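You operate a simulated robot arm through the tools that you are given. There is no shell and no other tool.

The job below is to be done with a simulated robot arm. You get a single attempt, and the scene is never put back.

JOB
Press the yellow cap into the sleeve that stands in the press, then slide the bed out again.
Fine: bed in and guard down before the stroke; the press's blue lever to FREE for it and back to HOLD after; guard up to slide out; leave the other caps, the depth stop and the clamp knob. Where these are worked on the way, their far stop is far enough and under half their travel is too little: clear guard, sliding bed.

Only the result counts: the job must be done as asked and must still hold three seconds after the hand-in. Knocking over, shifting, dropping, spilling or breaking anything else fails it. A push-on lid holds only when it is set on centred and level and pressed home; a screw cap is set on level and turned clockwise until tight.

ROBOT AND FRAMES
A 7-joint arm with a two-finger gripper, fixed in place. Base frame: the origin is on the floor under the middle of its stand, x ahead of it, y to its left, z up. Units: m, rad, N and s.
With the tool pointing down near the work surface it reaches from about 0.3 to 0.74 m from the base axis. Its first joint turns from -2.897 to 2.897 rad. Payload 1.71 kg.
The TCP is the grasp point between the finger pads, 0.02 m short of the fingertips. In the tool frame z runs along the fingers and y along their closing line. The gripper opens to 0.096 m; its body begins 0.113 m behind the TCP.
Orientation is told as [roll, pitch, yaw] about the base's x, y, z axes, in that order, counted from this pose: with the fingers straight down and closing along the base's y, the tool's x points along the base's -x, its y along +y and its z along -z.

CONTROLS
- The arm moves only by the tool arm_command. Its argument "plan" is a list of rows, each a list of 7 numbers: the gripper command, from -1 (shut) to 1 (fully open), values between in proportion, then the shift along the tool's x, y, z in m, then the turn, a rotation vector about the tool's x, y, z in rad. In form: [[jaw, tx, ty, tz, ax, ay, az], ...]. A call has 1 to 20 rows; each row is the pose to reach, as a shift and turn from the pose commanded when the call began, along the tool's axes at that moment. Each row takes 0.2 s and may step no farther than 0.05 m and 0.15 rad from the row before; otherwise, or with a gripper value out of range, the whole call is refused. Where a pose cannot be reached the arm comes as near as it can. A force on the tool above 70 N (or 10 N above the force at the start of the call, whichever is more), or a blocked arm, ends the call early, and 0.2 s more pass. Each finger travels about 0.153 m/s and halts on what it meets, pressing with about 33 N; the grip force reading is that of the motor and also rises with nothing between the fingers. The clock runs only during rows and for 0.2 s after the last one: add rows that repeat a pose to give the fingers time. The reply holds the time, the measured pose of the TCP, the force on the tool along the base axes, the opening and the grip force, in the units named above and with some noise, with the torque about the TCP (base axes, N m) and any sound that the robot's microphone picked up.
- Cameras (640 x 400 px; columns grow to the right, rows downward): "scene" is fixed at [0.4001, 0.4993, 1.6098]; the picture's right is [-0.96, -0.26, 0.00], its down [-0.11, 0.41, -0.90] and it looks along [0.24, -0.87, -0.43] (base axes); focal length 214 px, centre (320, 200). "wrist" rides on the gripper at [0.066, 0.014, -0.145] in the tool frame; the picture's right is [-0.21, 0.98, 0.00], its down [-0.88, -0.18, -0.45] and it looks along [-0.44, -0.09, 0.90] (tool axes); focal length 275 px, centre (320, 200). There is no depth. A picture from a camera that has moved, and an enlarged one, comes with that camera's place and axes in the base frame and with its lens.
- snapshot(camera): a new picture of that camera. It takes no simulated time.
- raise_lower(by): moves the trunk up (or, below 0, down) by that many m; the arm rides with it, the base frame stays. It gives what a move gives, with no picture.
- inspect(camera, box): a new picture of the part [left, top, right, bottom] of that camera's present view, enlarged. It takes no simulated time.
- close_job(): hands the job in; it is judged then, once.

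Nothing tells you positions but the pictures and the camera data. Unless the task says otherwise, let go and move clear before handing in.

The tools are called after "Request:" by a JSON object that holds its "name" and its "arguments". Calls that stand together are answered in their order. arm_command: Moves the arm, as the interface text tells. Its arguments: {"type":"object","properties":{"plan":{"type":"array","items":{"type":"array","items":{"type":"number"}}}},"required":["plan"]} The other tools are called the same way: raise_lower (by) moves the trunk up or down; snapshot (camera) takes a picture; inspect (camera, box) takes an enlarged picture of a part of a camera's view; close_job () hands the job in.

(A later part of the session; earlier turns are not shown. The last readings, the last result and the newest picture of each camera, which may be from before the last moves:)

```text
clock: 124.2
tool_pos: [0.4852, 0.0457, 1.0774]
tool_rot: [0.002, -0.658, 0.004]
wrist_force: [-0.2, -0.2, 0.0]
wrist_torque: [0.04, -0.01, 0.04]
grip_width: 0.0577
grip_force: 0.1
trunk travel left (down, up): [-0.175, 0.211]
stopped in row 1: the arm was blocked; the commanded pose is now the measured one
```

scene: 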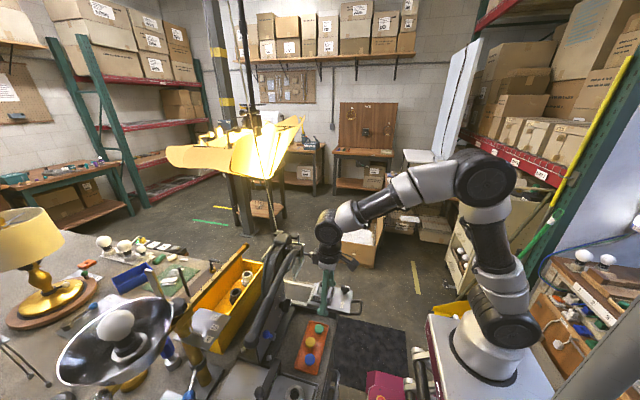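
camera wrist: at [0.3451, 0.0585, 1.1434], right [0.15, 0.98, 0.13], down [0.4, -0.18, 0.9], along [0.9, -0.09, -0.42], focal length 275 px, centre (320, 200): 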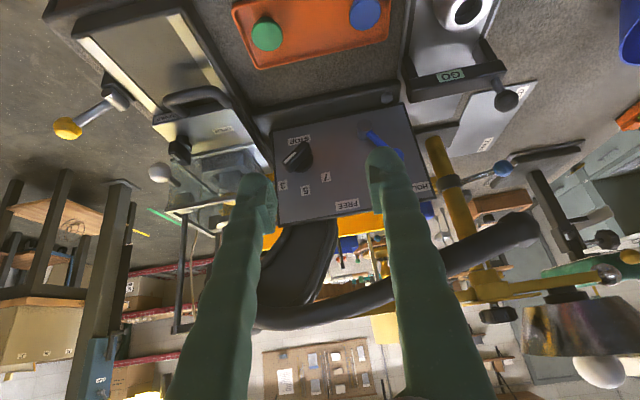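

Request:
{"name": "arm_command", "arguments": {"plan": [[0.2, -0.018, 0, 0.012, 0, 0, 0], [0.2, -0.036, 0, 0.022, 0, 0, 0], [0.2, -0.05, 0, 0.03, 0, 0, 0]]}}

Request:
{"name": "snapshot", "arguments": {"camera": "scene"}}

```text
clock: 124.5
tool_pos: [0.4881, 0.0502, 1.0752]
tool_rot: [-0.001, -0.67, 0.019]
wrist_force: [-0.2, -1.5, 0.1]
wrist_torque: [0.02, -0.01, 0.01]
grip_width: 0.0576
grip_force: 0.1
trunk travel left (down, up): [-0.175, 0.211]
stopped in row 1: the arm was blocked; the commanded pose is now the measured one
```

```text
taken
```

scene: 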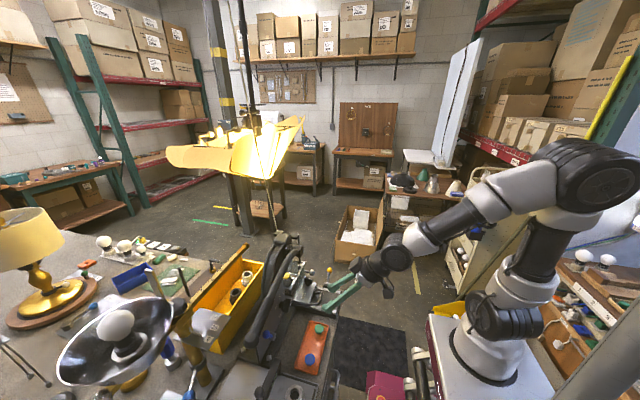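

Request:
{"name": "arm_command", "arguments": {"plan": [[0.2, 0, 0, 0, 0, 0.03, 0], [0.2, 0, 0, 0, 0, 0.06, 0]]}}

```text
clock: 124.9
tool_pos: [0.4805, 0.0517, 1.0773]
tool_rot: [-0.003, -0.675, 0.017]
wrist_force: [-0.2, -0.2, 0.0]
wrist_torque: [0.02, -0.04, 0.02]
grip_width: 0.0578
grip_force: 0.0
trunk travel left (down, up): [-0.175, 0.211]
stopped in row 1: the arm was blocked; the commanded pose is now the measured one
```

Request:
{"name": "inspect", "arguments": {"camera": "scene", "box": [340, 120, 640, 400]}}

Request:
{"name": "snapshot", "arguments": {"camera": "wrist"}}

```text
1.43 times, centred on (490, 260) of scene
camera zoom: at [0.4001, 0.4993, 1.6098], right [-0.96, -0.26, 0.0], down [-0.11, 0.41, -0.9], along [0.24, -0.87, -0.43], focal length 306 px, centre (77, 114)
```

zoom: 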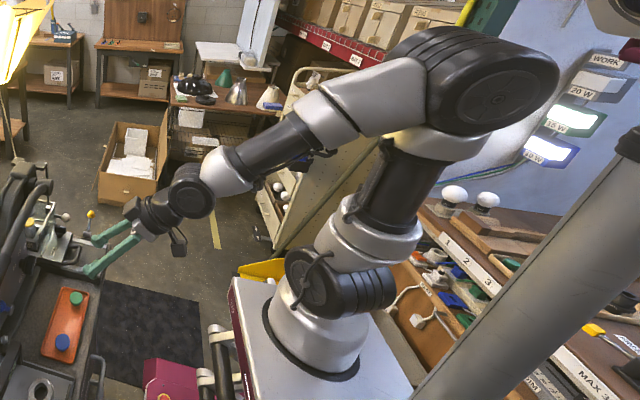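

```text
taken
camera wrist: at [0.3387, 0.0645, 1.1478], right [0.15, 0.98, 0.13], down [0.41, -0.18, 0.89], along [0.9, -0.08, -0.43], focal length 275 px, centre (320, 200)
```

wrist: 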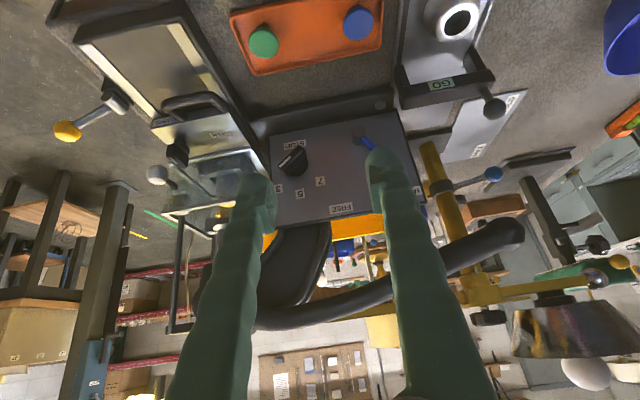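

The arm is in an awkward configuration (a joint limit) but not touching anything. I'll try a small move straight up and forward to free it.

Request:
{"name": "arm_command", "arguments": {"plan": [[0.2, -0.008, 0, -0.008, 0, 0, 0], [0.2, -0.016, 0, -0.016, 0, 0, 0], [0.2, -0.03, 0, -0.026, 0, 0, 0]]}}

```text
clock: 125.2
tool_pos: [0.4717, 0.0554, 1.0822]
tool_rot: [0.007, -0.685, 0.008]
wrist_force: [-0.5, -0.5, -0.1]
wrist_torque: [-0.02, -0.06, 0.01]
grip_width: 0.0575
grip_force: 0.1
trunk travel left (down, up): [-0.175, 0.211]
stopped in row 1: the arm was blocked; the commanded pose is now the measured one
```

Request:
{"name": "arm_command", "arguments": {"plan": [[0.2, -0.01, 0.02, 0.02, 0, -0.05, 0], [0.2, -0.018, 0.04, 0.04, 0, -0.1, 0], [0.2, -0.025, 0.06, 0.06, 0, -0.15, 0]]}}

```text
clock: 125.5
tool_pos: [0.4697, 0.0679, 1.0785]
tool_rot: [0.006, -0.719, 0.012]
wrist_force: [-0.4, -1.1, 0.1]
wrist_torque: [0.02, -0.06, 0.03]
grip_width: 0.058
grip_force: 0.1
trunk travel left (down, up): [-0.175, 0.211]
stopped in row 1: the arm was blocked; the commanded pose is now the measured one
```

Request:
{"name": "arm_command", "arguments": {"plan": [[0.2, 0, 0, 0, 0, 0, 0], [0.2, 0, 0, 0, 0, 0, 0], [0.2, 0, 0, 0, 0, 0, 0]]}}

Request:
{"name": "inspect", "arguments": {"camera": "scene", "box": [300, 200, 440, 350]}}

```text
clock: 125.9
tool_pos: [0.4604, 0.0723, 1.076]
tool_rot: [0.025, -0.721, -0.002]
wrist_force: [0.3, 1.0, 1.0]
wrist_torque: [-0.01, -0.03, -0.02]
grip_width: 0.0575
grip_force: 0.1
trunk travel left (down, up): [-0.175, 0.211]
stopped in row 1: the arm was blocked; the commanded pose is now the measured one
```

```text
2.67 times, centred on (370, 275) of scene
camera zoom: at [0.4001, 0.4993, 1.6098], right [-0.96, -0.26, 0.0], down [-0.11, 0.41, -0.9], along [0.24, -0.87, -0.43], focal length 572 px, centre (187, 0)
```

zoom: 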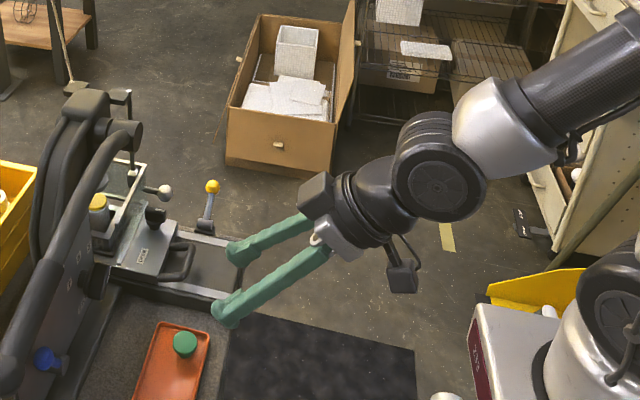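

Even holding drifts slightly, so the arm controller seems stuck between two joint solutions. I'll raise the trunk a bit, which doesn't need a new arm solution, and see if that settles it.

Request:
{"name": "raise_lower", "arguments": {"by": 0.06}}

Request:
{"name": "arm_command", "arguments": {"plan": [[0.2, 0, 0, 0, 0, 0, 0], [0.2, 0, 0, 0, 0, 0, 0]]}}

```text
clock: 126.2
tool_pos: [0.4478, 0.0756, 1.0779]
tool_rot: [0.045, -0.719, -0.021]
wrist_force: [-0.2, 0.2, 0.6]
wrist_torque: [0.0, -0.04, 0.03]
grip_width: 0.0576
grip_force: 0.0
trunk travel left (down, up): [-0.178, 0.208]
stopped: the arm was blocked; the commanded pose is now the measured one
```

```text
clock: 126.5
tool_pos: [0.4342, 0.079, 1.0763]
tool_rot: [0.066, -0.712, -0.04]
wrist_force: [-0.5, -0.3, 0.3]
wrist_torque: [-0.01, -0.05, 0.0]
grip_width: 0.0577
grip_force: 0.0
trunk travel left (down, up): [-0.178, 0.208]
stopped in row 1: the arm was blocked; the commanded pose is now the measured one
```

Request:
{"name": "inspect", "arguments": {"camera": "scene", "box": [340, 120, 640, 400]}}

Request:
{"name": "snapshot", "arguments": {"camera": "wrist"}}

```text
1.43 times, centred on (490, 260) of scene
camera zoom: at [0.4001, 0.4993, 1.6098], right [-0.96, -0.26, 0.0], down [-0.11, 0.41, -0.9], along [0.24, -0.87, -0.43], focal length 306 px, centre (77, 114)
```

zoom: 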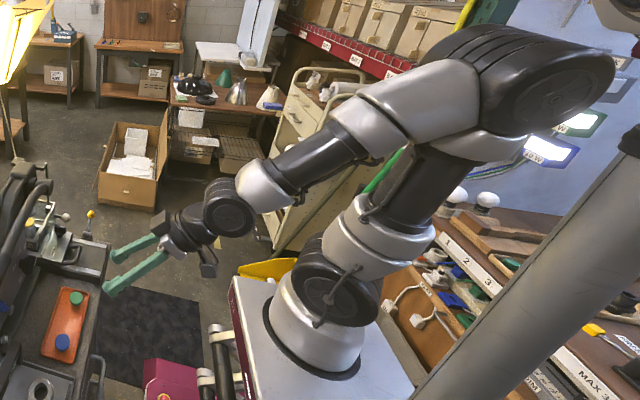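

```text
taken
camera wrist: at [0.2905, 0.0885, 1.1411], right [0.15, 0.97, 0.18], down [0.37, -0.23, 0.9], along [0.92, -0.07, -0.4], focal length 275 px, centre (320, 200)
```

wrist: 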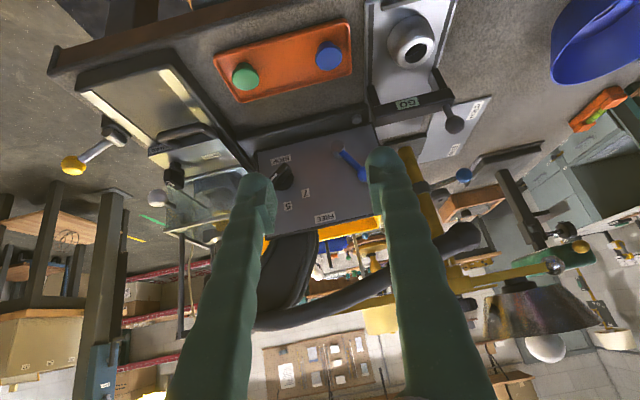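

The elbow is swinging because of the tilt near the base. I'll command a clear reduction of tilt, which should take the arm out of this region, and watch the elbow.

Request:
{"name": "arm_command", "arguments": {"plan": [[0.2, 0, 0, 0, -0.04, 0.14, 0], [0.2, 0, 0, 0, -0.06, 0.28, 0], [0.2, 0, 0, 0, -0.06, 0.42, 0], [0.2, 0, 0, 0, -0.06, 0.56, 0]]}}

Request:
{"name": "inspect", "arguments": {"camera": "scene", "box": [340, 120, 640, 400]}}

```text
clock: 127.5
tool_pos: [0.4358, 0.0881, 1.0828]
tool_rot: [0.092, -0.174, 0.048]
wrist_force: [1.4, -8.3, -0.5]
wrist_torque: [1.11, 0.24, 0.2]
grip_width: 0.0574
grip_force: 0.1
trunk travel left (down, up): [-0.178, 0.208]
```

```text
1.43 times, centred on (490, 260) of scene
camera zoom: at [0.4001, 0.4993, 1.6098], right [-0.96, -0.26, 0.0], down [-0.11, 0.41, -0.9], along [0.24, -0.87, -0.43], focal length 306 px, centre (77, 114)
```

zoom: 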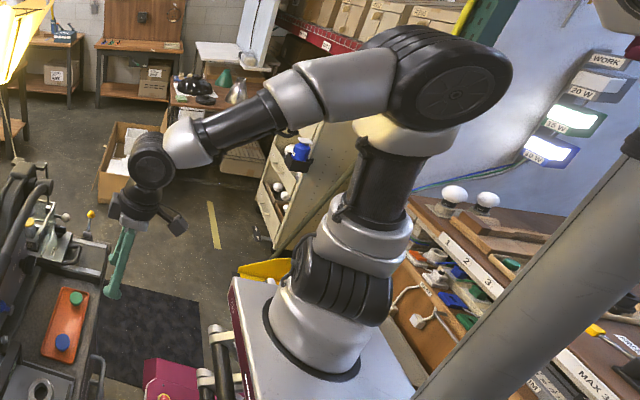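

The arm is back in a normal posture. I'll let it settle and check forces.

Request:
{"name": "arm_command", "arguments": {"plan": [[0.2, 0, 0, 0, 0, 0, 0], [0.2, 0, 0, 0, 0, 0, 0]]}}

Request:
{"name": "snapshot", "arguments": {"camera": "wrist"}}

```text
clock: 128.1
tool_pos: [0.438, 0.0765, 1.0807]
tool_rot: [0.092, -0.174, 0.025]
wrist_force: [0.4, 1.0, -0.1]
wrist_torque: [-0.08, -0.01, -0.04]
grip_width: 0.0574
grip_force: 0.1
trunk travel left (down, up): [-0.178, 0.208]
```

```text
taken
camera wrist: at [0.348, 0.076, 1.2121], right [0.16, 0.98, 0.12], down [0.8, -0.21, 0.57], along [0.58, 0.0, -0.81], focal length 275 px, centre (320, 200)
```

wrist: 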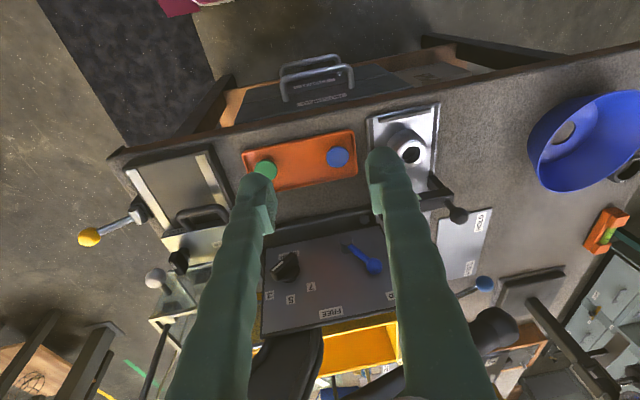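

Settled with no contact forces. Moving to the guard ball with the moderate 0.35 rad tilt that worked before.

Request:
{"name": "arm_command", "arguments": {"plan": [[0.2, -0.017, -0.041, 0.001, 0.0164, -0.0295, 0.003], [0.2, -0.034, -0.082, 0.002, 0.0329, -0.059, 0.006], [0.2, -0.051, -0.123, 0.003, 0.0493, -0.0885, 0.0085], [0.2, -0.068, -0.164, 0.004, 0.0657, -0.118, 0.0113], [0.2, -0.0854, -0.205, 0.005, 0.0822, -0.1475, 0.0142], [0.2, -0.1025, -0.246, 0.0063, 0.0986, -0.177, 0.017], [0.2, -0.1025, -0.246, 0.0063, 0.0986, -0.177, 0.017]]}}

Request:
{"name": "snapshot", "arguments": {"camera": "wrist"}}

Request:
{"name": "inspect", "arguments": {"camera": "wrist", "box": [220, 80, 420, 260]}}

Request:
{"name": "inspect", "arguments": {"camera": "scene", "box": [265, 220, 365, 310]}}

```text
clock: 129.7
tool_pos: [0.5468, -0.1662, 1.0747]
tool_rot: [-0.003, -0.353, -0.001]
wrist_force: [-0.5, 0.1, 0.8]
wrist_torque: [0.04, -0.02, -0.02]
grip_width: 0.0575
grip_force: 0.0
trunk travel left (down, up): [-0.178, 0.208]
```

```text
taken
camera wrist: at [0.4356, -0.1518, 1.1865], right [0.2, 0.98, 0.07], down [0.67, -0.18, 0.72], along [0.72, -0.1, -0.69], focal length 275 px, centre (320, 200)
```

wrist: 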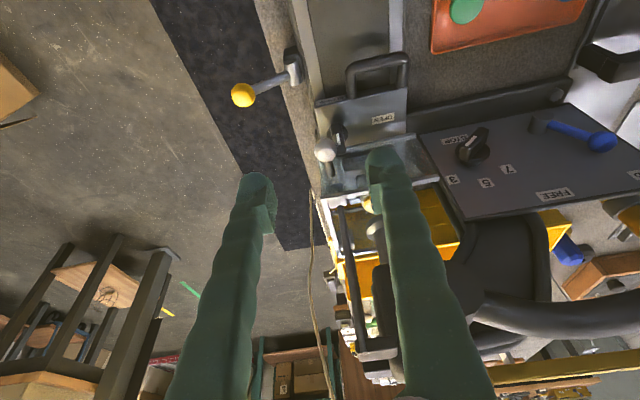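

```text
2.22 times, centred on (320, 170) of wrist
camera zoom: at [0.4356, -0.1518, 1.1865], right [0.2, 0.98, 0.07], down [0.67, -0.18, 0.72], along [0.72, -0.1, -0.69], focal length 612 px, centre (320, 267)
```

zoom: 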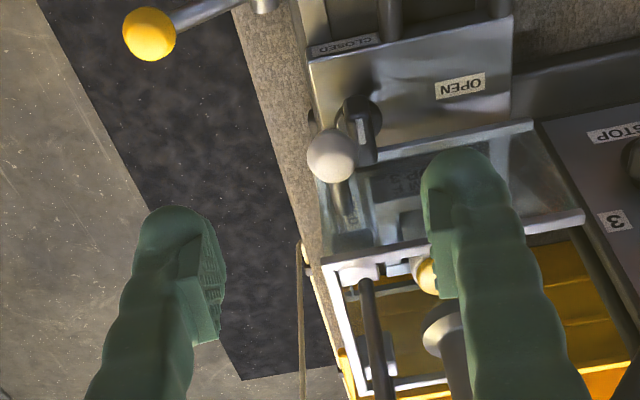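

```text
4.44 times, centred on (315, 265) of scene
camera zoom: at [0.4001, 0.4993, 1.6098], right [-0.96, -0.26, 0.0], down [-0.11, 0.41, -0.9], along [0.24, -0.87, -0.43], focal length 953 px, centre (342, -89)
```

zoom: 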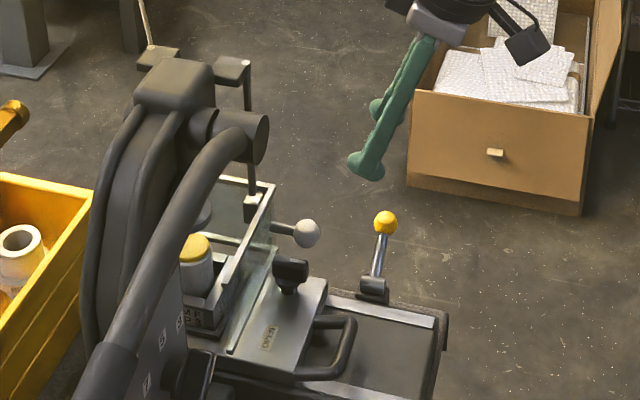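

The ball is at (0.620, −0.1645, 0.936) and the clamp knob's top is at about 0.909. With the grip at ball height, my fingertips stay about 8 mm above the knob. Approaching in stages.

Request:
{"name": "arm_command", "arguments": {"plan": [[0.2, -0.007, 0.001, 0.035, 0, 0, 0], [0.2, -0.014, 0.0013, 0.07, 0, 0, 0], [0.2, -0.0217, 0.0013, 0.1, 0, 0, 0], [0.2, -0.0217, 0.0013, 0.115, 0, 0, 0], [0.2, -0.0217, 0.0013, 0.115, 0, 0, 0]]}}

Request:
{"name": "inspect", "arguments": {"camera": "wrist", "box": [240, 100, 400, 240]}}

Request:
{"name": "inspect", "arguments": {"camera": "scene", "box": [280, 240, 340, 300]}}

```text
clock: 130.9
tool_pos: [0.606, -0.1643, 0.9742]
tool_rot: [-0.004, -0.35, 0.0]
wrist_force: [-1.0, -1.1, 0.0]
wrist_torque: [0.0, 0.0, -0.01]
grip_width: 0.0578
grip_force: 0.1
trunk travel left (down, up): [-0.178, 0.208]
```

```text
2.86 times, centred on (320, 170) of wrist
camera zoom: at [0.4948, -0.15, 1.0873], right [0.2, 0.98, 0.07], down [0.67, -0.18, 0.72], along [0.72, -0.1, -0.69], focal length 786 px, centre (320, 286)
```

zoom: 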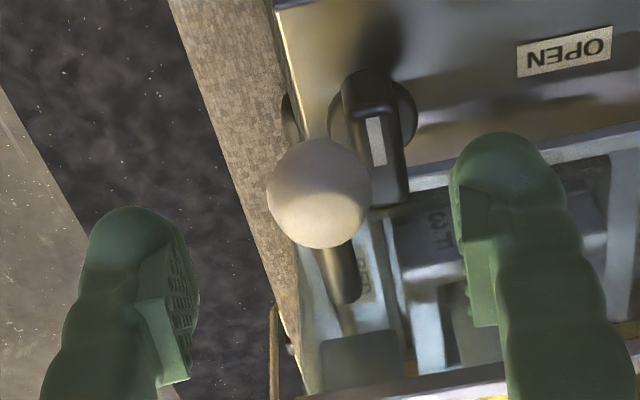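

```text
6.67 times, centred on (310, 270) of scene
camera zoom: at [0.4001, 0.4993, 1.6098], right [-0.96, -0.26, 0.0], down [-0.11, 0.41, -0.9], along [0.24, -0.87, -0.43], focal length 1430 px, centre (387, -267)
```

zoom: 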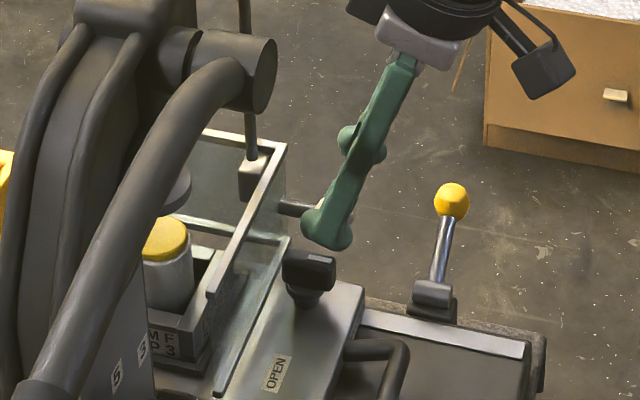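

Request:
{"name": "arm_command", "arguments": {"plan": [[0.2, 0.001, 0.0007, 0.012, 0, 0, 0], [0.2, 0.001, 0.0007, 0.024, 0, 0, 0], [0.2, 0.001, 0.0007, 0.031, 0, 0, 0], [0.2, 0.001, 0.0007, 0.036, 0, 0, 0]]}}

Request:
{"name": "inspect", "arguments": {"camera": "wrist", "box": [240, 100, 400, 240]}}

Request:
{"name": "inspect", "arguments": {"camera": "scene", "box": [290, 255, 335, 295]}}

```text
clock: 131.9
tool_pos: [0.6166, -0.1634, 0.94]
tool_rot: [-0.004, -0.35, -0.005]
wrist_force: [0.0, 0.5, -0.4]
wrist_torque: [-0.03, -0.02, 0.01]
grip_width: 0.0577
grip_force: 0.1
trunk travel left (down, up): [-0.178, 0.208]
```

```text
2.86 times, centred on (320, 170) of wrist
camera zoom: at [0.5056, -0.1486, 1.0525], right [0.2, 0.98, 0.07], down [0.67, -0.18, 0.72], along [0.72, -0.1, -0.69], focal length 786 px, centre (320, 286)
```

zoom: 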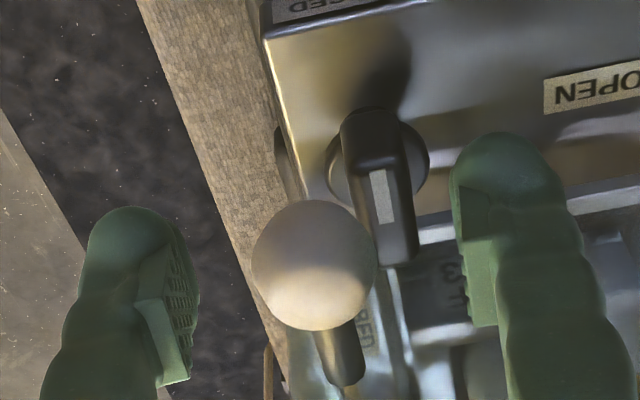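

```text
10.00 times, centred on (312, 275) of scene
camera zoom: at [0.4001, 0.4993, 1.6098], right [-0.96, -0.26, 0.0], down [-0.11, 0.41, -0.9], along [0.24, -0.87, -0.43], focal length 2145 px, centre (395, -550)
```

zoom: 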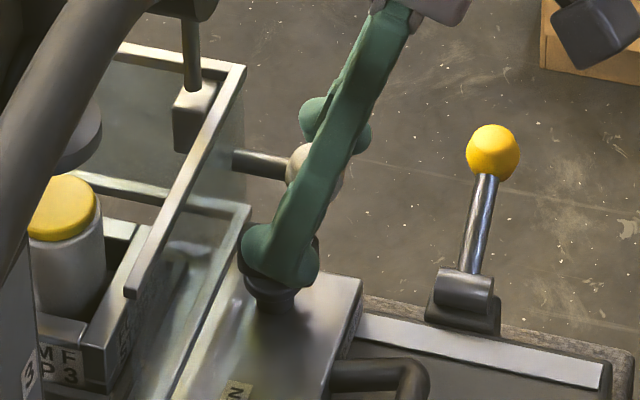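

The ball is within the pads, 4 mm below the grasp point, which leaves a bit more clearance over the knob. Closing gently.

Request:
{"name": "arm_command", "arguments": {"plan": [[0, -0.001, -0.0014, 0, 0, 0, 0], [-0.25, -0.001, -0.0014, 0, 0, 0, 0], [-0.35, -0.001, -0.0014, 0, 0, 0, 0]]}}

Request:
{"name": "inspect", "arguments": {"camera": "wrist", "box": [240, 100, 400, 240]}}

```text
clock: 132.7
tool_pos: [0.6185, -0.1653, 0.9406]
tool_rot: [-0.004, -0.35, -0.001]
wrist_force: [0.5, -0.6, 0.0]
wrist_torque: [0.0, -0.01, 0.02]
grip_width: 0.0311
grip_force: 0.1
trunk travel left (down, up): [-0.178, 0.208]
```

```text
2.86 times, centred on (320, 170) of wrist
camera zoom: at [0.5065, -0.15, 1.0528], right [0.2, 0.98, 0.07], down [0.67, -0.18, 0.72], along [0.72, -0.1, -0.69], focal length 786 px, centre (320, 286)
```

zoom: 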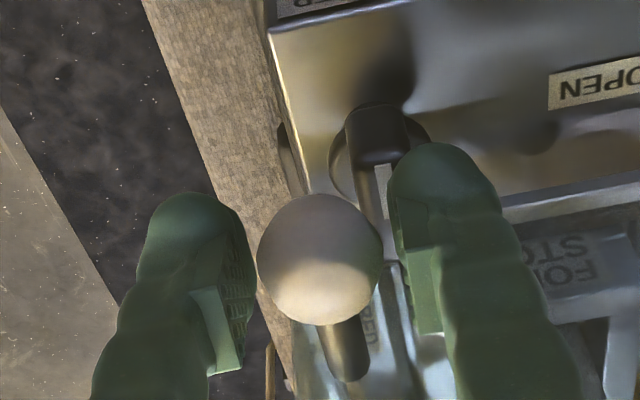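

Request:
{"name": "arm_command", "arguments": {"plan": [[-1, 0, 0, 0, 0, 0, 0], [-1, 0, 0, 0, 0, 0, 0], [-1, 0, 0, 0, 0, 0, 0]]}}

```text
clock: 133.5
tool_pos: [0.6183, -0.1645, 0.9409]
tool_rot: [-0.006, -0.354, -0.002]
wrist_force: [-0.6, 1.5, 0.1]
wrist_torque: [0.01, 0.03, 0.01]
grip_width: 0.023
grip_force: 35.1
trunk travel left (down, up): [-0.178, 0.208]
```

Ball gripped. Lifting the guard.

Request:
{"name": "arm_command", "arguments": {"plan": [[-1, -0.0021, 0, -0.0056, 0, 0, 0], [-1, -0.0048, 0, -0.0131, 0, 0, 0], [-1, -0.0076, 0, -0.0207, 0, 0, 0], [-1, -0.0103, 0, -0.0282, 0, 0, 0], [-1, -0.0138, 0, -0.0375, 0, 0, 0]]}}

Request:
{"name": "inspect", "arguments": {"camera": "scene", "box": [270, 225, 350, 305]}}

```text
clock: 134.7
tool_pos: [0.6182, -0.1653, 0.9801]
tool_rot: [-0.002, -0.349, -0.002]
wrist_force: [-6.4, 2.2, -3.2]
wrist_torque: [-0.02, 0.14, 0.06]
grip_width: 0.0228
grip_force: 35.5
trunk travel left (down, up): [-0.178, 0.208]
```

```text
5.00 times, centred on (310, 265) of scene
camera zoom: at [0.4001, 0.4993, 1.6098], right [-0.96, -0.26, 0.0], down [-0.11, 0.41, -0.9], along [0.24, -0.87, -0.43], focal length 1072 px, centre (370, -125)
```

zoom: 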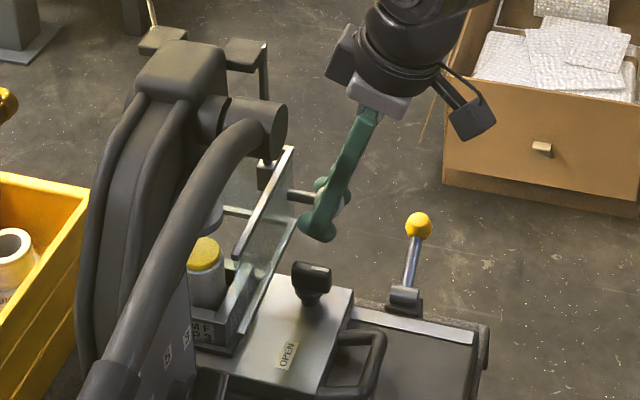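

The guard is rising smoothly. Continuing to the top stop.

Request:
{"name": "arm_command", "arguments": {"plan": [[-1, -0.0028, 0, -0.0075, 0, 0, 0], [-1, -0.0055, 0, -0.015, 0, 0, 0], [-1, -0.0083, 0, -0.0225, 0, 0, 0], [-1, -0.011, 0, -0.03, 0, 0, 0], [-1, -0.0138, 0, -0.0375, 0, 0, 0], [-1, -0.0162, 0, -0.0441, 0, 0, 0]]}}

Request:
{"name": "inspect", "arguments": {"camera": "scene", "box": [270, 225, 350, 305]}}

```text
clock: 136.1
tool_pos: [0.617, -0.1656, 1.028]
tool_rot: [-0.005, -0.35, -0.003]
wrist_force: [-1.6, 7.5, -2.9]
wrist_torque: [0.02, 0.33, 0.01]
grip_width: 0.0227
grip_force: 34.8
trunk travel left (down, up): [-0.178, 0.208]
```

```text
5.00 times, centred on (310, 265) of scene
camera zoom: at [0.4001, 0.4993, 1.6098], right [-0.96, -0.26, 0.0], down [-0.11, 0.41, -0.9], along [0.24, -0.87, -0.43], focal length 1072 px, centre (370, -125)
```

zoom: 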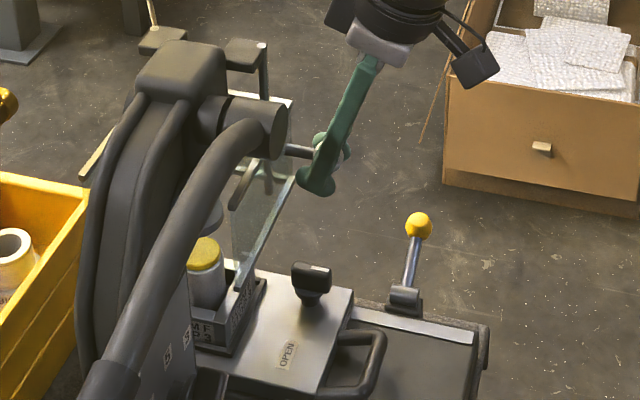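

Request:
{"name": "arm_command", "arguments": {"plan": [[-1, -0.001, 0, -0.0028, 0, 0, 0], [-1, -0.0021, 0, -0.0056, 0, 0, 0], [-1, -0.0031, 0, -0.0085, 0, 0, 0], [-1, -0.0038, 0, -0.0103, 0, 0, 0]]}}

Request:
{"name": "inspect", "arguments": {"camera": "scene", "box": [270, 225, 350, 305]}}

```text
clock: 137.1
tool_pos: [0.6164, -0.165, 1.0363]
tool_rot: [-0.003, -0.348, -0.004]
wrist_force: [0.6, 1.9, -17.6]
wrist_torque: [0.0, -0.61, 0.01]
grip_width: 0.0227
grip_force: 35.3
trunk travel left (down, up): [-0.178, 0.208]
```

```text
5.00 times, centred on (310, 265) of scene
camera zoom: at [0.4001, 0.4993, 1.6098], right [-0.96, -0.26, 0.0], down [-0.11, 0.41, -0.9], along [0.24, -0.87, -0.43], focal length 1072 px, centre (370, -125)
```

zoom: 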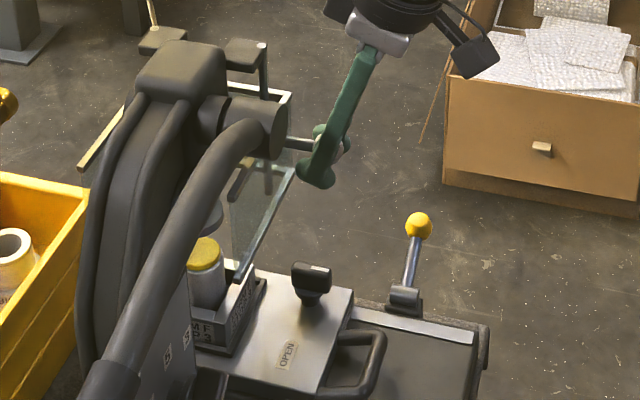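

The upper stop is reached at −17.6 N. Easing off, releasing and backing away.

Request:
{"name": "arm_command", "arguments": {"plan": [[-1, 0.0007, 0, 0.0019, 0, 0, 0], [-0.4, 0.0007, 0, 0.0019, 0, 0, 0], [0, 0.0007, 0, 0.0019, 0, 0, 0], [0, 0.0007, 0, -0.015, 0, 0, 0], [0, 0.0007, 0, -0.045, 0, 0, 0], [0, 0.03, 0, -0.075, 0, 0, 0], [0, 0.06, 0, -0.09, 0, 0, 0], [0, 0.06, 0, -0.09, 0, 0, 0]]}}

Request:
{"name": "inspect", "arguments": {"camera": "scene", "box": [270, 225, 350, 305]}}

Request:
{"name": "snapshot", "arguments": {"camera": "wrist"}}

```text
clock: 138.9
tool_pos: [0.5303, -0.1636, 1.1023]
tool_rot: [-0.005, -0.352, -0.003]
wrist_force: [-0.3, 0.2, -0.3]
wrist_torque: [0.03, -0.02, 0.02]
grip_width: 0.048
grip_force: 0.0
trunk travel left (down, up): [-0.178, 0.208]
```

```text
5.00 times, centred on (310, 265) of scene
camera zoom: at [0.4001, 0.4993, 1.6098], right [-0.96, -0.26, 0.0], down [-0.11, 0.41, -0.9], along [0.24, -0.87, -0.43], focal length 1072 px, centre (370, -125)
```

zoom: 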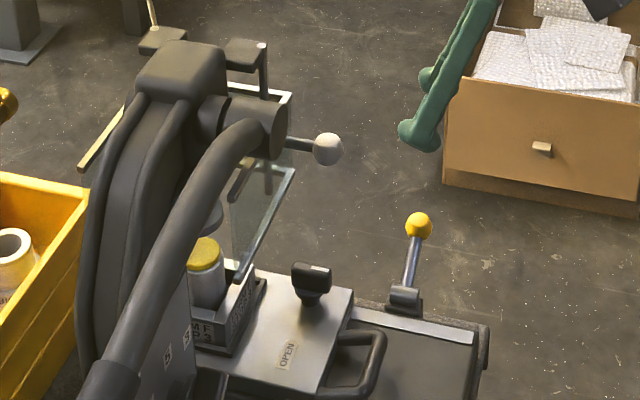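

```text
taken
camera wrist: at [0.4192, -0.1485, 1.2147], right [0.2, 0.98, 0.07], down [0.67, -0.18, 0.72], along [0.72, -0.1, -0.69], focal length 275 px, centre (320, 200)
```

wrist: 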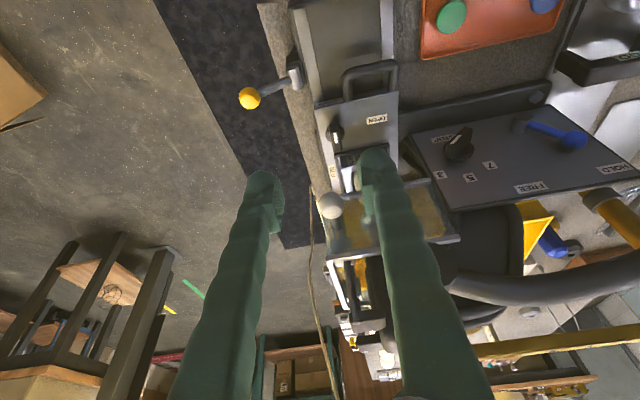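

The guard is up and staying there. Next I'll pull the bed out. Straightening the tool and turning to yaw 90° in the open area.

Request:
{"name": "arm_command", "arguments": {"plan": [[-0.3, 0.019, 0.02, -0.007, 0, 0.117, 0], [-0.5, 0.038, 0.04, -0.014, 0, 0.234, 0], [-0.62, 0.0563, 0.06, -0.0207, 0, 0.351, 0], [-0.62, 0.0563, 0.06, -0.0207, 0, 0.351, 0]]}}

Request:
{"name": "arm_command", "arguments": {"plan": [[-0.62, 0, 0, 0, 0, 0, -0.14], [-0.62, 0, 0, 0, 0, 0, -0.28], [-0.62, 0, 0, 0, 0, 0, -0.42], [-0.62, 0, 0, 0, 0, 0, -0.56], [-0.62, 0, 0, 0, 0, 0, -0.7], [-0.62, 0, 0, 0, 0, 0, -0.84], [-0.62, 0, 0, 0, 0, 0, -0.98], [-0.62, 0, 0, 0, 0, 0, -1.12], [-0.62, 0, 0, 0, 0, 0, -1.26], [-0.62, 0, 0, 0, 0, 0, -1.4], [-0.62, 0, 0, 0, 0, 0, -1.54], [-0.62, 0, 0, 0, 0, 0, -1.571], [-0.62, 0, 0, 0, 0, 0, -1.571]]}}

Request:
{"name": "snapshot", "arguments": {"camera": "wrist"}}

```text
clock: 139.9
tool_pos: [0.4694, -0.103, 1.1016]
tool_rot: [-0.007, 0.001, -0.005]
wrist_force: [0.8, 1.4, 1.0]
wrist_torque: [0.02, -0.03, -0.01]
grip_width: 0.0183
grip_force: 0.1
trunk travel left (down, up): [-0.178, 0.208]
```

```text
clock: 142.7
tool_pos: [0.4713, -0.1032, 1.102]
tool_rot: [-0.002, 0.004, 1.567]
wrist_force: [-0.3, 0.1, -0.1]
wrist_torque: [0.0, 0.02, -0.01]
grip_width: 0.0182
grip_force: 0.1
trunk travel left (down, up): [-0.178, 0.208]
```

```text
taken
camera wrist: at [0.4571, -0.1685, 1.246], right [-0.98, 0.21, 0.0], down [0.19, 0.88, 0.44], along [0.09, 0.43, -0.9], focal length 275 px, centre (320, 200)
```

wrist: 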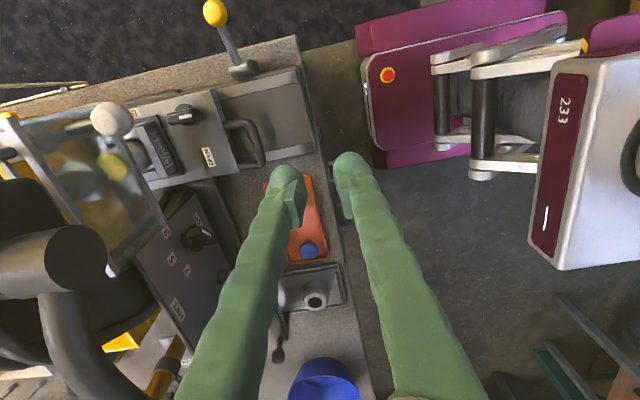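

The bar is at (0.561, −0.092) as expected. Moving above it at the same pose used when I released it.

Request:
{"name": "arm_command", "arguments": {"plan": [[-0.62, -0.003, -0.03, 0.03, 0, 0, 0.004], [-0.62, -0.006, -0.06, 0.06, 0, 0, 0.004], [-0.62, -0.0097, -0.0901, 0.09, 0, 0, 0.004], [-0.62, -0.0097, -0.0901, 0.125, 0, 0, 0.004], [-0.62, -0.0097, -0.0901, 0.145, 0, 0, 0.004], [-0.62, -0.0097, -0.0901, 0.145, 0, 0, 0.004]]}}

Request:
{"name": "inspect", "arguments": {"camera": "wrist", "box": [260, 100, 380, 220]}}

Request:
{"name": "inspect", "arguments": {"camera": "scene", "box": [280, 230, 360, 310]}}

```text
clock: 144.1
tool_pos: [0.5598, -0.0959, 0.9586]
tool_rot: [0.001, 0.003, 1.562]
wrist_force: [0.3, 0.0, -0.5]
wrist_torque: [-0.04, 0.02, 0.05]
grip_width: 0.018
grip_force: 0.0
trunk travel left (down, up): [-0.178, 0.208]
```

```text
3.33 times, centred on (320, 160) of wrist
camera zoom: at [0.5463, -0.1612, 1.1012], right [-0.98, 0.21, 0.0], down [0.19, 0.88, 0.44], along [0.1, 0.43, -0.9], focal length 918 px, centre (320, 333)
```

zoom: 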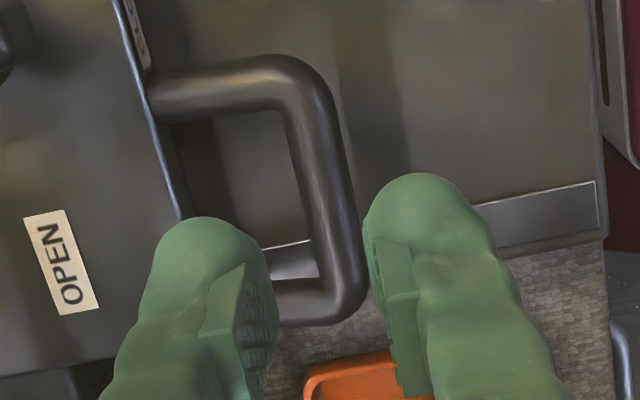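

```text
5.00 times, centred on (320, 270) of scene
camera zoom: at [0.4001, 0.4993, 1.6098], right [-0.96, -0.26, 0.0], down [-0.11, 0.41, -0.9], along [0.24, -0.87, -0.43], focal length 1072 px, centre (320, -150)
```

zoom: 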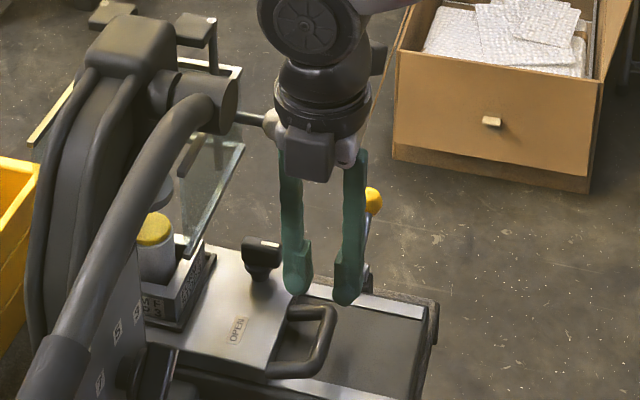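

Bar centre is 1.5 mm off in x. Correcting that and going down in small steps.

Request:
{"name": "arm_command", "arguments": {"plan": [[-0.62, -0.0026, 0.0015, 0.015, 0, 0, -0.009], [-0.62, -0.0026, 0.0015, 0.03, 0, 0, -0.009], [-0.62, -0.0026, 0.0015, 0.042, 0, 0, -0.009], [-0.62, -0.0026, 0.0015, 0.042, 0, 0, -0.009]]}}

Request:
{"name": "inspect", "arguments": {"camera": "wrist", "box": [260, 120, 380, 240]}}

```text
clock: 145.1
tool_pos: [0.5588, -0.0938, 0.9172]
tool_rot: [-0.002, 0.004, 1.573]
wrist_force: [0.5, 0.8, -0.1]
wrist_torque: [-0.01, 0.02, -0.01]
grip_width: 0.0181
grip_force: 0.0
trunk travel left (down, up): [-0.178, 0.208]
```

```text
3.33 times, centred on (320, 180) of wrist
camera zoom: at [0.5456, -0.1583, 1.0604], right [-0.98, 0.2, 0.0], down [0.18, 0.88, 0.44], along [0.09, 0.43, -0.9], focal length 918 px, centre (320, 267)
```

zoom: 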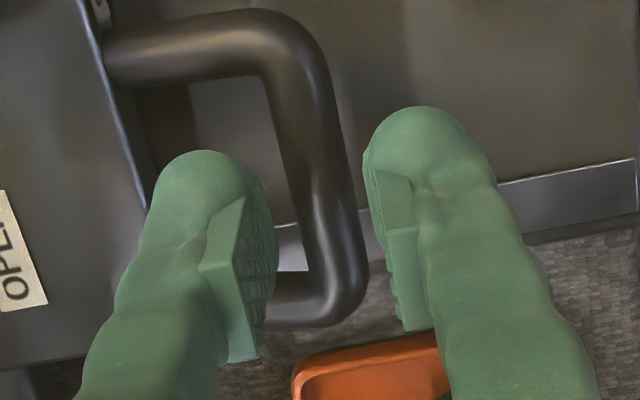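

Request:
{"name": "arm_command", "arguments": {"plan": [[-0.62, 0, 0.0015, 0.006, 0, 0, 0], [-0.62, 0, 0.0015, 0.012, 0, 0, 0], [-0.62, 0, 0.0015, 0.018, 0, 0, 0], [-0.62, 0, 0.0015, 0.024, 0, 0, 0], [-0.62, 0, 0.0015, 0.029, 0, 0, 0]]}}

Request:
{"name": "inspect", "arguments": {"camera": "wrist", "box": [260, 120, 380, 240]}}

```text
clock: 146.3
tool_pos: [0.5578, -0.0937, 0.8854]
tool_rot: [0.001, 0.004, 1.571]
wrist_force: [0.1, 1.6, -0.4]
wrist_torque: [0.01, 0.0, 0.01]
grip_width: 0.0185
grip_force: 0.2
trunk travel left (down, up): [-0.178, 0.208]
```

```text
3.33 times, centred on (320, 180) of wrist
camera zoom: at [0.5443, -0.158, 1.0296], right [-0.98, 0.21, 0.0], down [0.18, 0.88, 0.44], along [0.09, 0.43, -0.9], focal length 918 px, centre (320, 267)
```

zoom: 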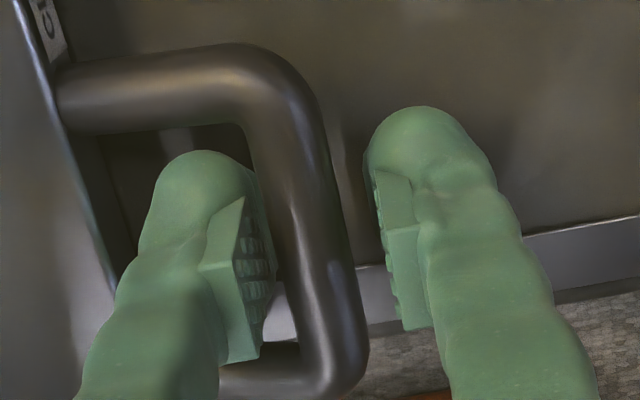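

The bar is between the pads. Closing on it.

Request:
{"name": "arm_command", "arguments": {"plan": [[-0.75, 0, -0.001, 0, 0, 0, 0], [-1, 0, -0.001, 0, 0, 0, 0], [-1, 0, -0.001, 0, 0, 0, 0], [-1, 0, -0.001, 0, 0, 0, 0]]}}

```text
clock: 147.3
tool_pos: [0.5591, -0.0928, 0.8846]
tool_rot: [0.0, 0.004, 1.571]
wrist_force: [1.5, 1.0, -0.4]
wrist_torque: [0.17, 0.01, -0.52]
grip_width: 0.008
grip_force: 35.0
trunk travel left (down, up): [-0.178, 0.208]
```

Gripped. Pulling the bed out smoothly.

Request:
{"name": "arm_command", "arguments": {"plan": [[-1, 0, 0.004, 0, 0, 0, 0], [-1, 0, 0.01, 0, 0, 0, 0], [-1, 0, 0.017, 0, 0, 0, 0], [-1, 0, 0.025, 0, 0, 0, 0], [-1, 0, 0.033, 0, 0, 0, 0], [-1, 0, 0.041, 0, 0, 0, 0], [-1, 0, 0.048, 0, 0, 0, 0], [-1, 0, 0.054, 0, 0, 0, 0]]}}

Request:
{"name": "inspect", "arguments": {"camera": "scene", "box": [280, 230, 370, 310]}}

```text
clock: 149.1
tool_pos: [0.5048, -0.0931, 0.8857]
tool_rot: [-0.001, 0.006, 1.573]
wrist_force: [1.0, 1.8, 5.3]
wrist_torque: [0.02, -0.05, -0.49]
grip_width: 0.008
grip_force: 35.2
trunk travel left (down, up): [-0.178, 0.208]
```

```text
5.00 times, centred on (325, 270) of scene
camera zoom: at [0.4001, 0.4993, 1.6098], right [-0.96, -0.26, 0.0], down [-0.11, 0.41, -0.9], along [0.24, -0.87, -0.43], focal length 1072 px, centre (295, -150)
```

zoom: 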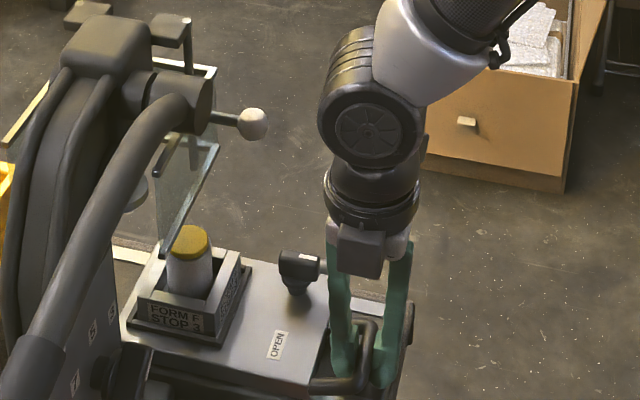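

The bed comes out freely and the cap is firmly seated. Continuing.

Request:
{"name": "arm_command", "arguments": {"plan": [[-1, 0, 0.005, 0, 0, 0, 0], [-1, 0, 0.012, 0, 0, 0, 0], [-1, 0, 0.02, 0, 0, 0, 0], [-1, 0, 0.028, 0, 0, 0, 0], [-1, 0, 0.036, 0, 0, 0, 0], [-1, 0, 0.044, 0, 0, 0, 0], [-1, 0, 0.052, 0, 0, 0, 0], [-1, 0, 0.06, 0, 0, 0, 0], [-1, 0, 0.067, 0, 0, 0, 0], [-1, 0, 0.073, 0, 0, 0, 0]]}}

Request:
{"name": "inspect", "arguments": {"camera": "scene", "box": [280, 230, 380, 320]}}

```text
clock: 151.3
tool_pos: [0.4312, -0.0929, 0.8858]
tool_rot: [0.0, 0.004, 1.571]
wrist_force: [0.6, -2.6, 10.2]
wrist_torque: [-0.03, 0.02, -0.53]
grip_width: 0.0078
grip_force: 35.5
trunk travel left (down, up): [-0.178, 0.208]
```

```text
4.44 times, centred on (330, 275) of scene
camera zoom: at [0.4001, 0.4993, 1.6098], right [-0.96, -0.26, 0.0], down [-0.11, 0.41, -0.9], along [0.24, -0.87, -0.43], focal length 953 px, centre (276, -133)
```

zoom: 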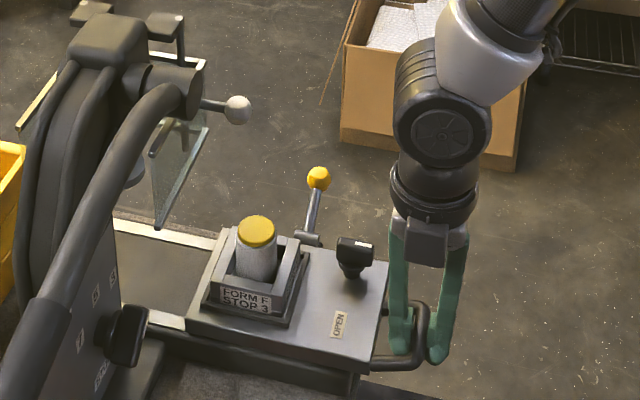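

Nearly out. Pulling the last stretch slowly until the outer stop.

Request:
{"name": "arm_command", "arguments": {"plan": [[-1, 0, 0.005, -0.0006, 0, 0, 0], [-1, 0, 0.011, -0.0008, 0, 0, 0], [-1, 0, 0.017, -0.0008, 0, 0, 0], [-1, 0, 0.023, -0.0008, 0, 0, 0], [-1, 0, 0.028, -0.0008, 0, 0, 0], [-1, 0, 0.032, -0.0008, 0, 0, 0]]}}

Request:
{"name": "inspect", "arguments": {"camera": "scene", "box": [290, 240, 390, 320]}}

```text
clock: 152.7
tool_pos: [0.3998, -0.0937, 0.8864]
tool_rot: [0.003, 0.004, 1.573]
wrist_force: [1.3, -3.0, -16.5]
wrist_torque: [0.14, -0.02, -0.51]
grip_width: 0.0081
grip_force: 34.6
trunk travel left (down, up): [-0.178, 0.208]
```

```text
5.00 times, centred on (340, 280) of scene
camera zoom: at [0.4001, 0.4993, 1.6098], right [-0.96, -0.26, 0.0], down [-0.11, 0.41, -0.9], along [0.24, -0.87, -0.43], focal length 1072 px, centre (220, -200)
```

zoom: 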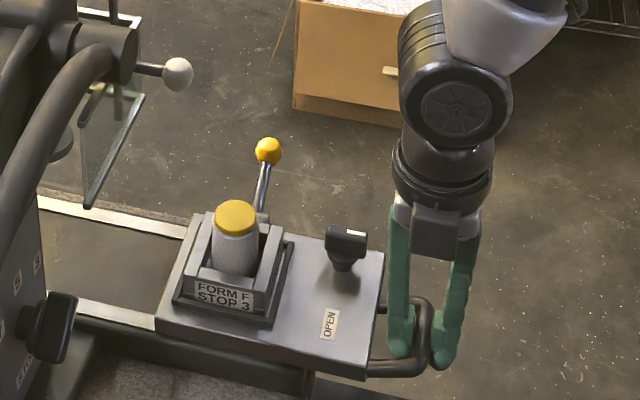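

Request:
{"name": "arm_command", "arguments": {"plan": [[-1, 0, 0.002, 0.0008, 0, 0, 0], [-1, 0, 0.004, 0.001, 0, 0, 0], [-1, 0, 0.004, 0.001, 0, 0, 0]]}}

```text
clock: 153.5
tool_pos: [0.3995, -0.0933, 0.8861]
tool_rot: [-0.004, 0.005, 1.572]
wrist_force: [21.5, -1.5, -9.3]
wrist_torque: [0.12, -0.03, -0.49]
grip_width: 0.008
grip_force: 35.1
trunk travel left (down, up): [-0.178, 0.208]
```

The outer stop is reached at 21 N. Easing off, opening slightly and lifting out of the loop.

Request:
{"name": "arm_command", "arguments": {"plan": [[-1, 0, -0.002, 0, 0, 0, 0], [-1, 0, -0.004, 0, 0, 0, 0], [-0.75, 0, -0.004, 0, 0, 0, 0], [-0.62, 0, -0.004, 0, 0, 0, 0], [-0.62, 0, -0.004, 0, 0, 0, 0]]}}

Request:
{"name": "inspect", "arguments": {"camera": "wrist", "box": [260, 120, 380, 240]}}

```text
clock: 154.7
tool_pos: [0.3995, -0.0931, 0.8846]
tool_rot: [0.001, 0.003, 1.574]
wrist_force: [-0.4, 0.2, 0.4]
wrist_torque: [-0.02, -0.02, -0.01]
grip_width: 0.0184
grip_force: 0.0
trunk travel left (down, up): [-0.178, 0.208]
```

```text
3.33 times, centred on (320, 180) of wrist
camera zoom: at [0.3861, -0.1582, 1.0295], right [-0.98, 0.2, 0.0], down [0.18, 0.88, 0.44], along [0.09, 0.43, -0.9], focal length 918 px, centre (320, 267)
```

zoom: 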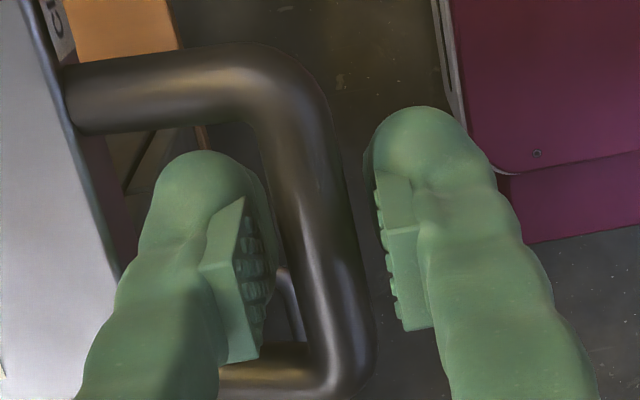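

Request:
{"name": "arm_command", "arguments": {"plan": [[-0.62, 0, 0, -0.01, 0, 0, 0], [-0.62, 0, 0, -0.025, 0, 0, 0], [-0.62, 0, 0, -0.045, 0, 0, 0], [-0.62, 0, 0, -0.085, 0, 0, 0], [-0.62, 0, 0, -0.13, 0, 0, 0], [-0.62, 0, 0, -0.17, 0, 0, 0], [-0.62, 0, 0, -0.17, 0, 0, 0]]}}

Request:
{"name": "snapshot", "arguments": {"camera": "wrist"}}

Request:
{"name": "inspect", "arguments": {"camera": "scene", "box": [310, 265, 345, 300]}}

Request:
{"name": "inspect", "arguments": {"camera": "scene", "box": [220, 220, 380, 400]}}

```text
clock: 156.3
tool_pos: [0.4016, -0.0922, 1.0561]
tool_rot: [-0.001, 0.004, 1.57]
wrist_force: [-0.3, -0.6, 1.3]
wrist_torque: [0.01, 0.02, 0.02]
grip_width: 0.0185
grip_force: 0.0
trunk travel left (down, up): [-0.178, 0.208]
```

```text
taken
camera wrist: at [0.3874, -0.1568, 1.2002], right [-0.98, 0.21, 0.0], down [0.18, 0.88, 0.44], along [0.09, 0.43, -0.9], focal length 275 px, centre (320, 200)
```

wrist: 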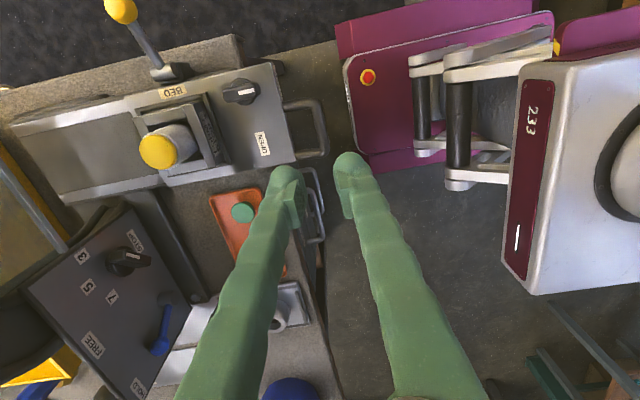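

```text
11.43 times, centred on (328, 282) of scene
camera zoom: at [0.4001, 0.4993, 1.6098], right [-0.96, -0.26, 0.0], down [-0.11, 0.41, -0.9], along [0.24, -0.87, -0.43], focal length 2451 px, centre (234, -743)
```

zoom: 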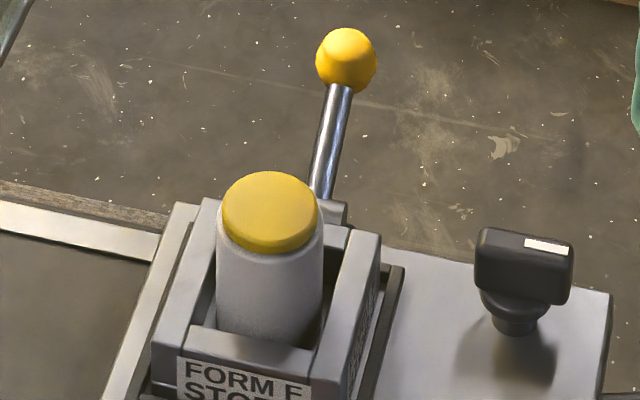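

```text
2.22 times, centred on (300, 310) of scene
camera zoom: at [0.4001, 0.4993, 1.6098], right [-0.96, -0.26, 0.0], down [-0.11, 0.41, -0.9], along [0.24, -0.87, -0.43], focal length 477 px, centre (364, -44)
```

zoom: 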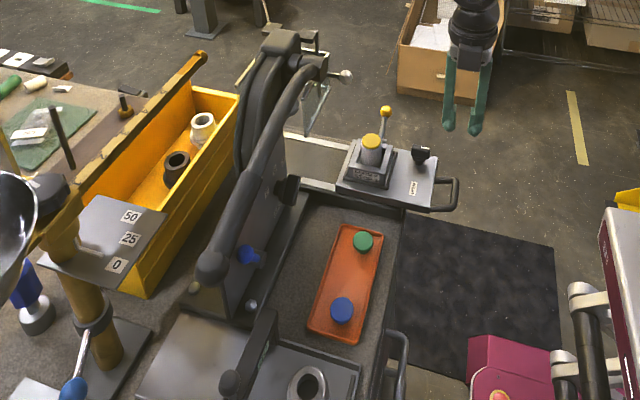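

The bed is out, and the guard, lever and knob positions look right. I'll check closely that the cap is fully home with no gap.

Request:
{"name": "inspect", "arguments": {"camera": "wrist", "box": [120, 100, 240, 200]}}

Request:
{"name": "inspect", "arguments": {"camera": "scene", "box": [320, 270, 336, 290]}}

```text
4.00 times, centred on (180, 150) of wrist
camera zoom: at [0.3874, -0.1568, 1.2002], right [-0.98, 0.21, 0.0], down [0.18, 0.88, 0.44], along [0.09, 0.43, -0.9], focal length 1101 px, centre (880, 400)
```

zoom: 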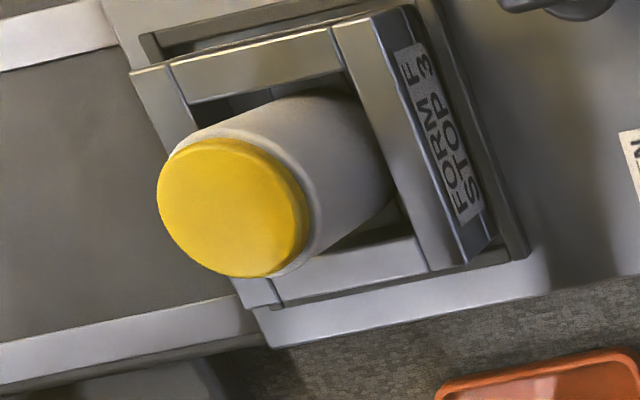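

```text
16.00 times, centred on (328, 280) of scene
camera zoom: at [0.4001, 0.4993, 1.6098], right [-0.96, -0.26, 0.0], down [-0.11, 0.41, -0.9], along [0.24, -0.87, -0.43], focal length 3432 px, centre (192, -1080)
```

zoom: 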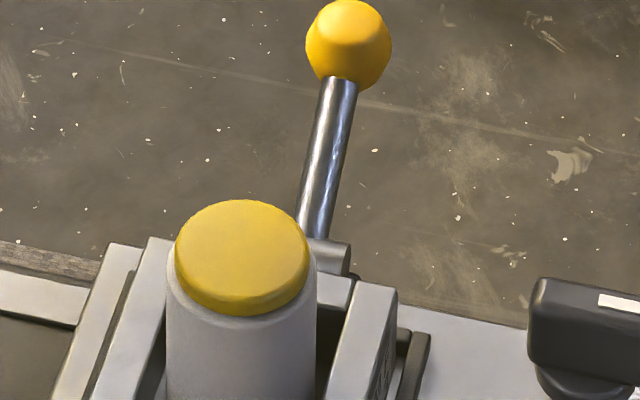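

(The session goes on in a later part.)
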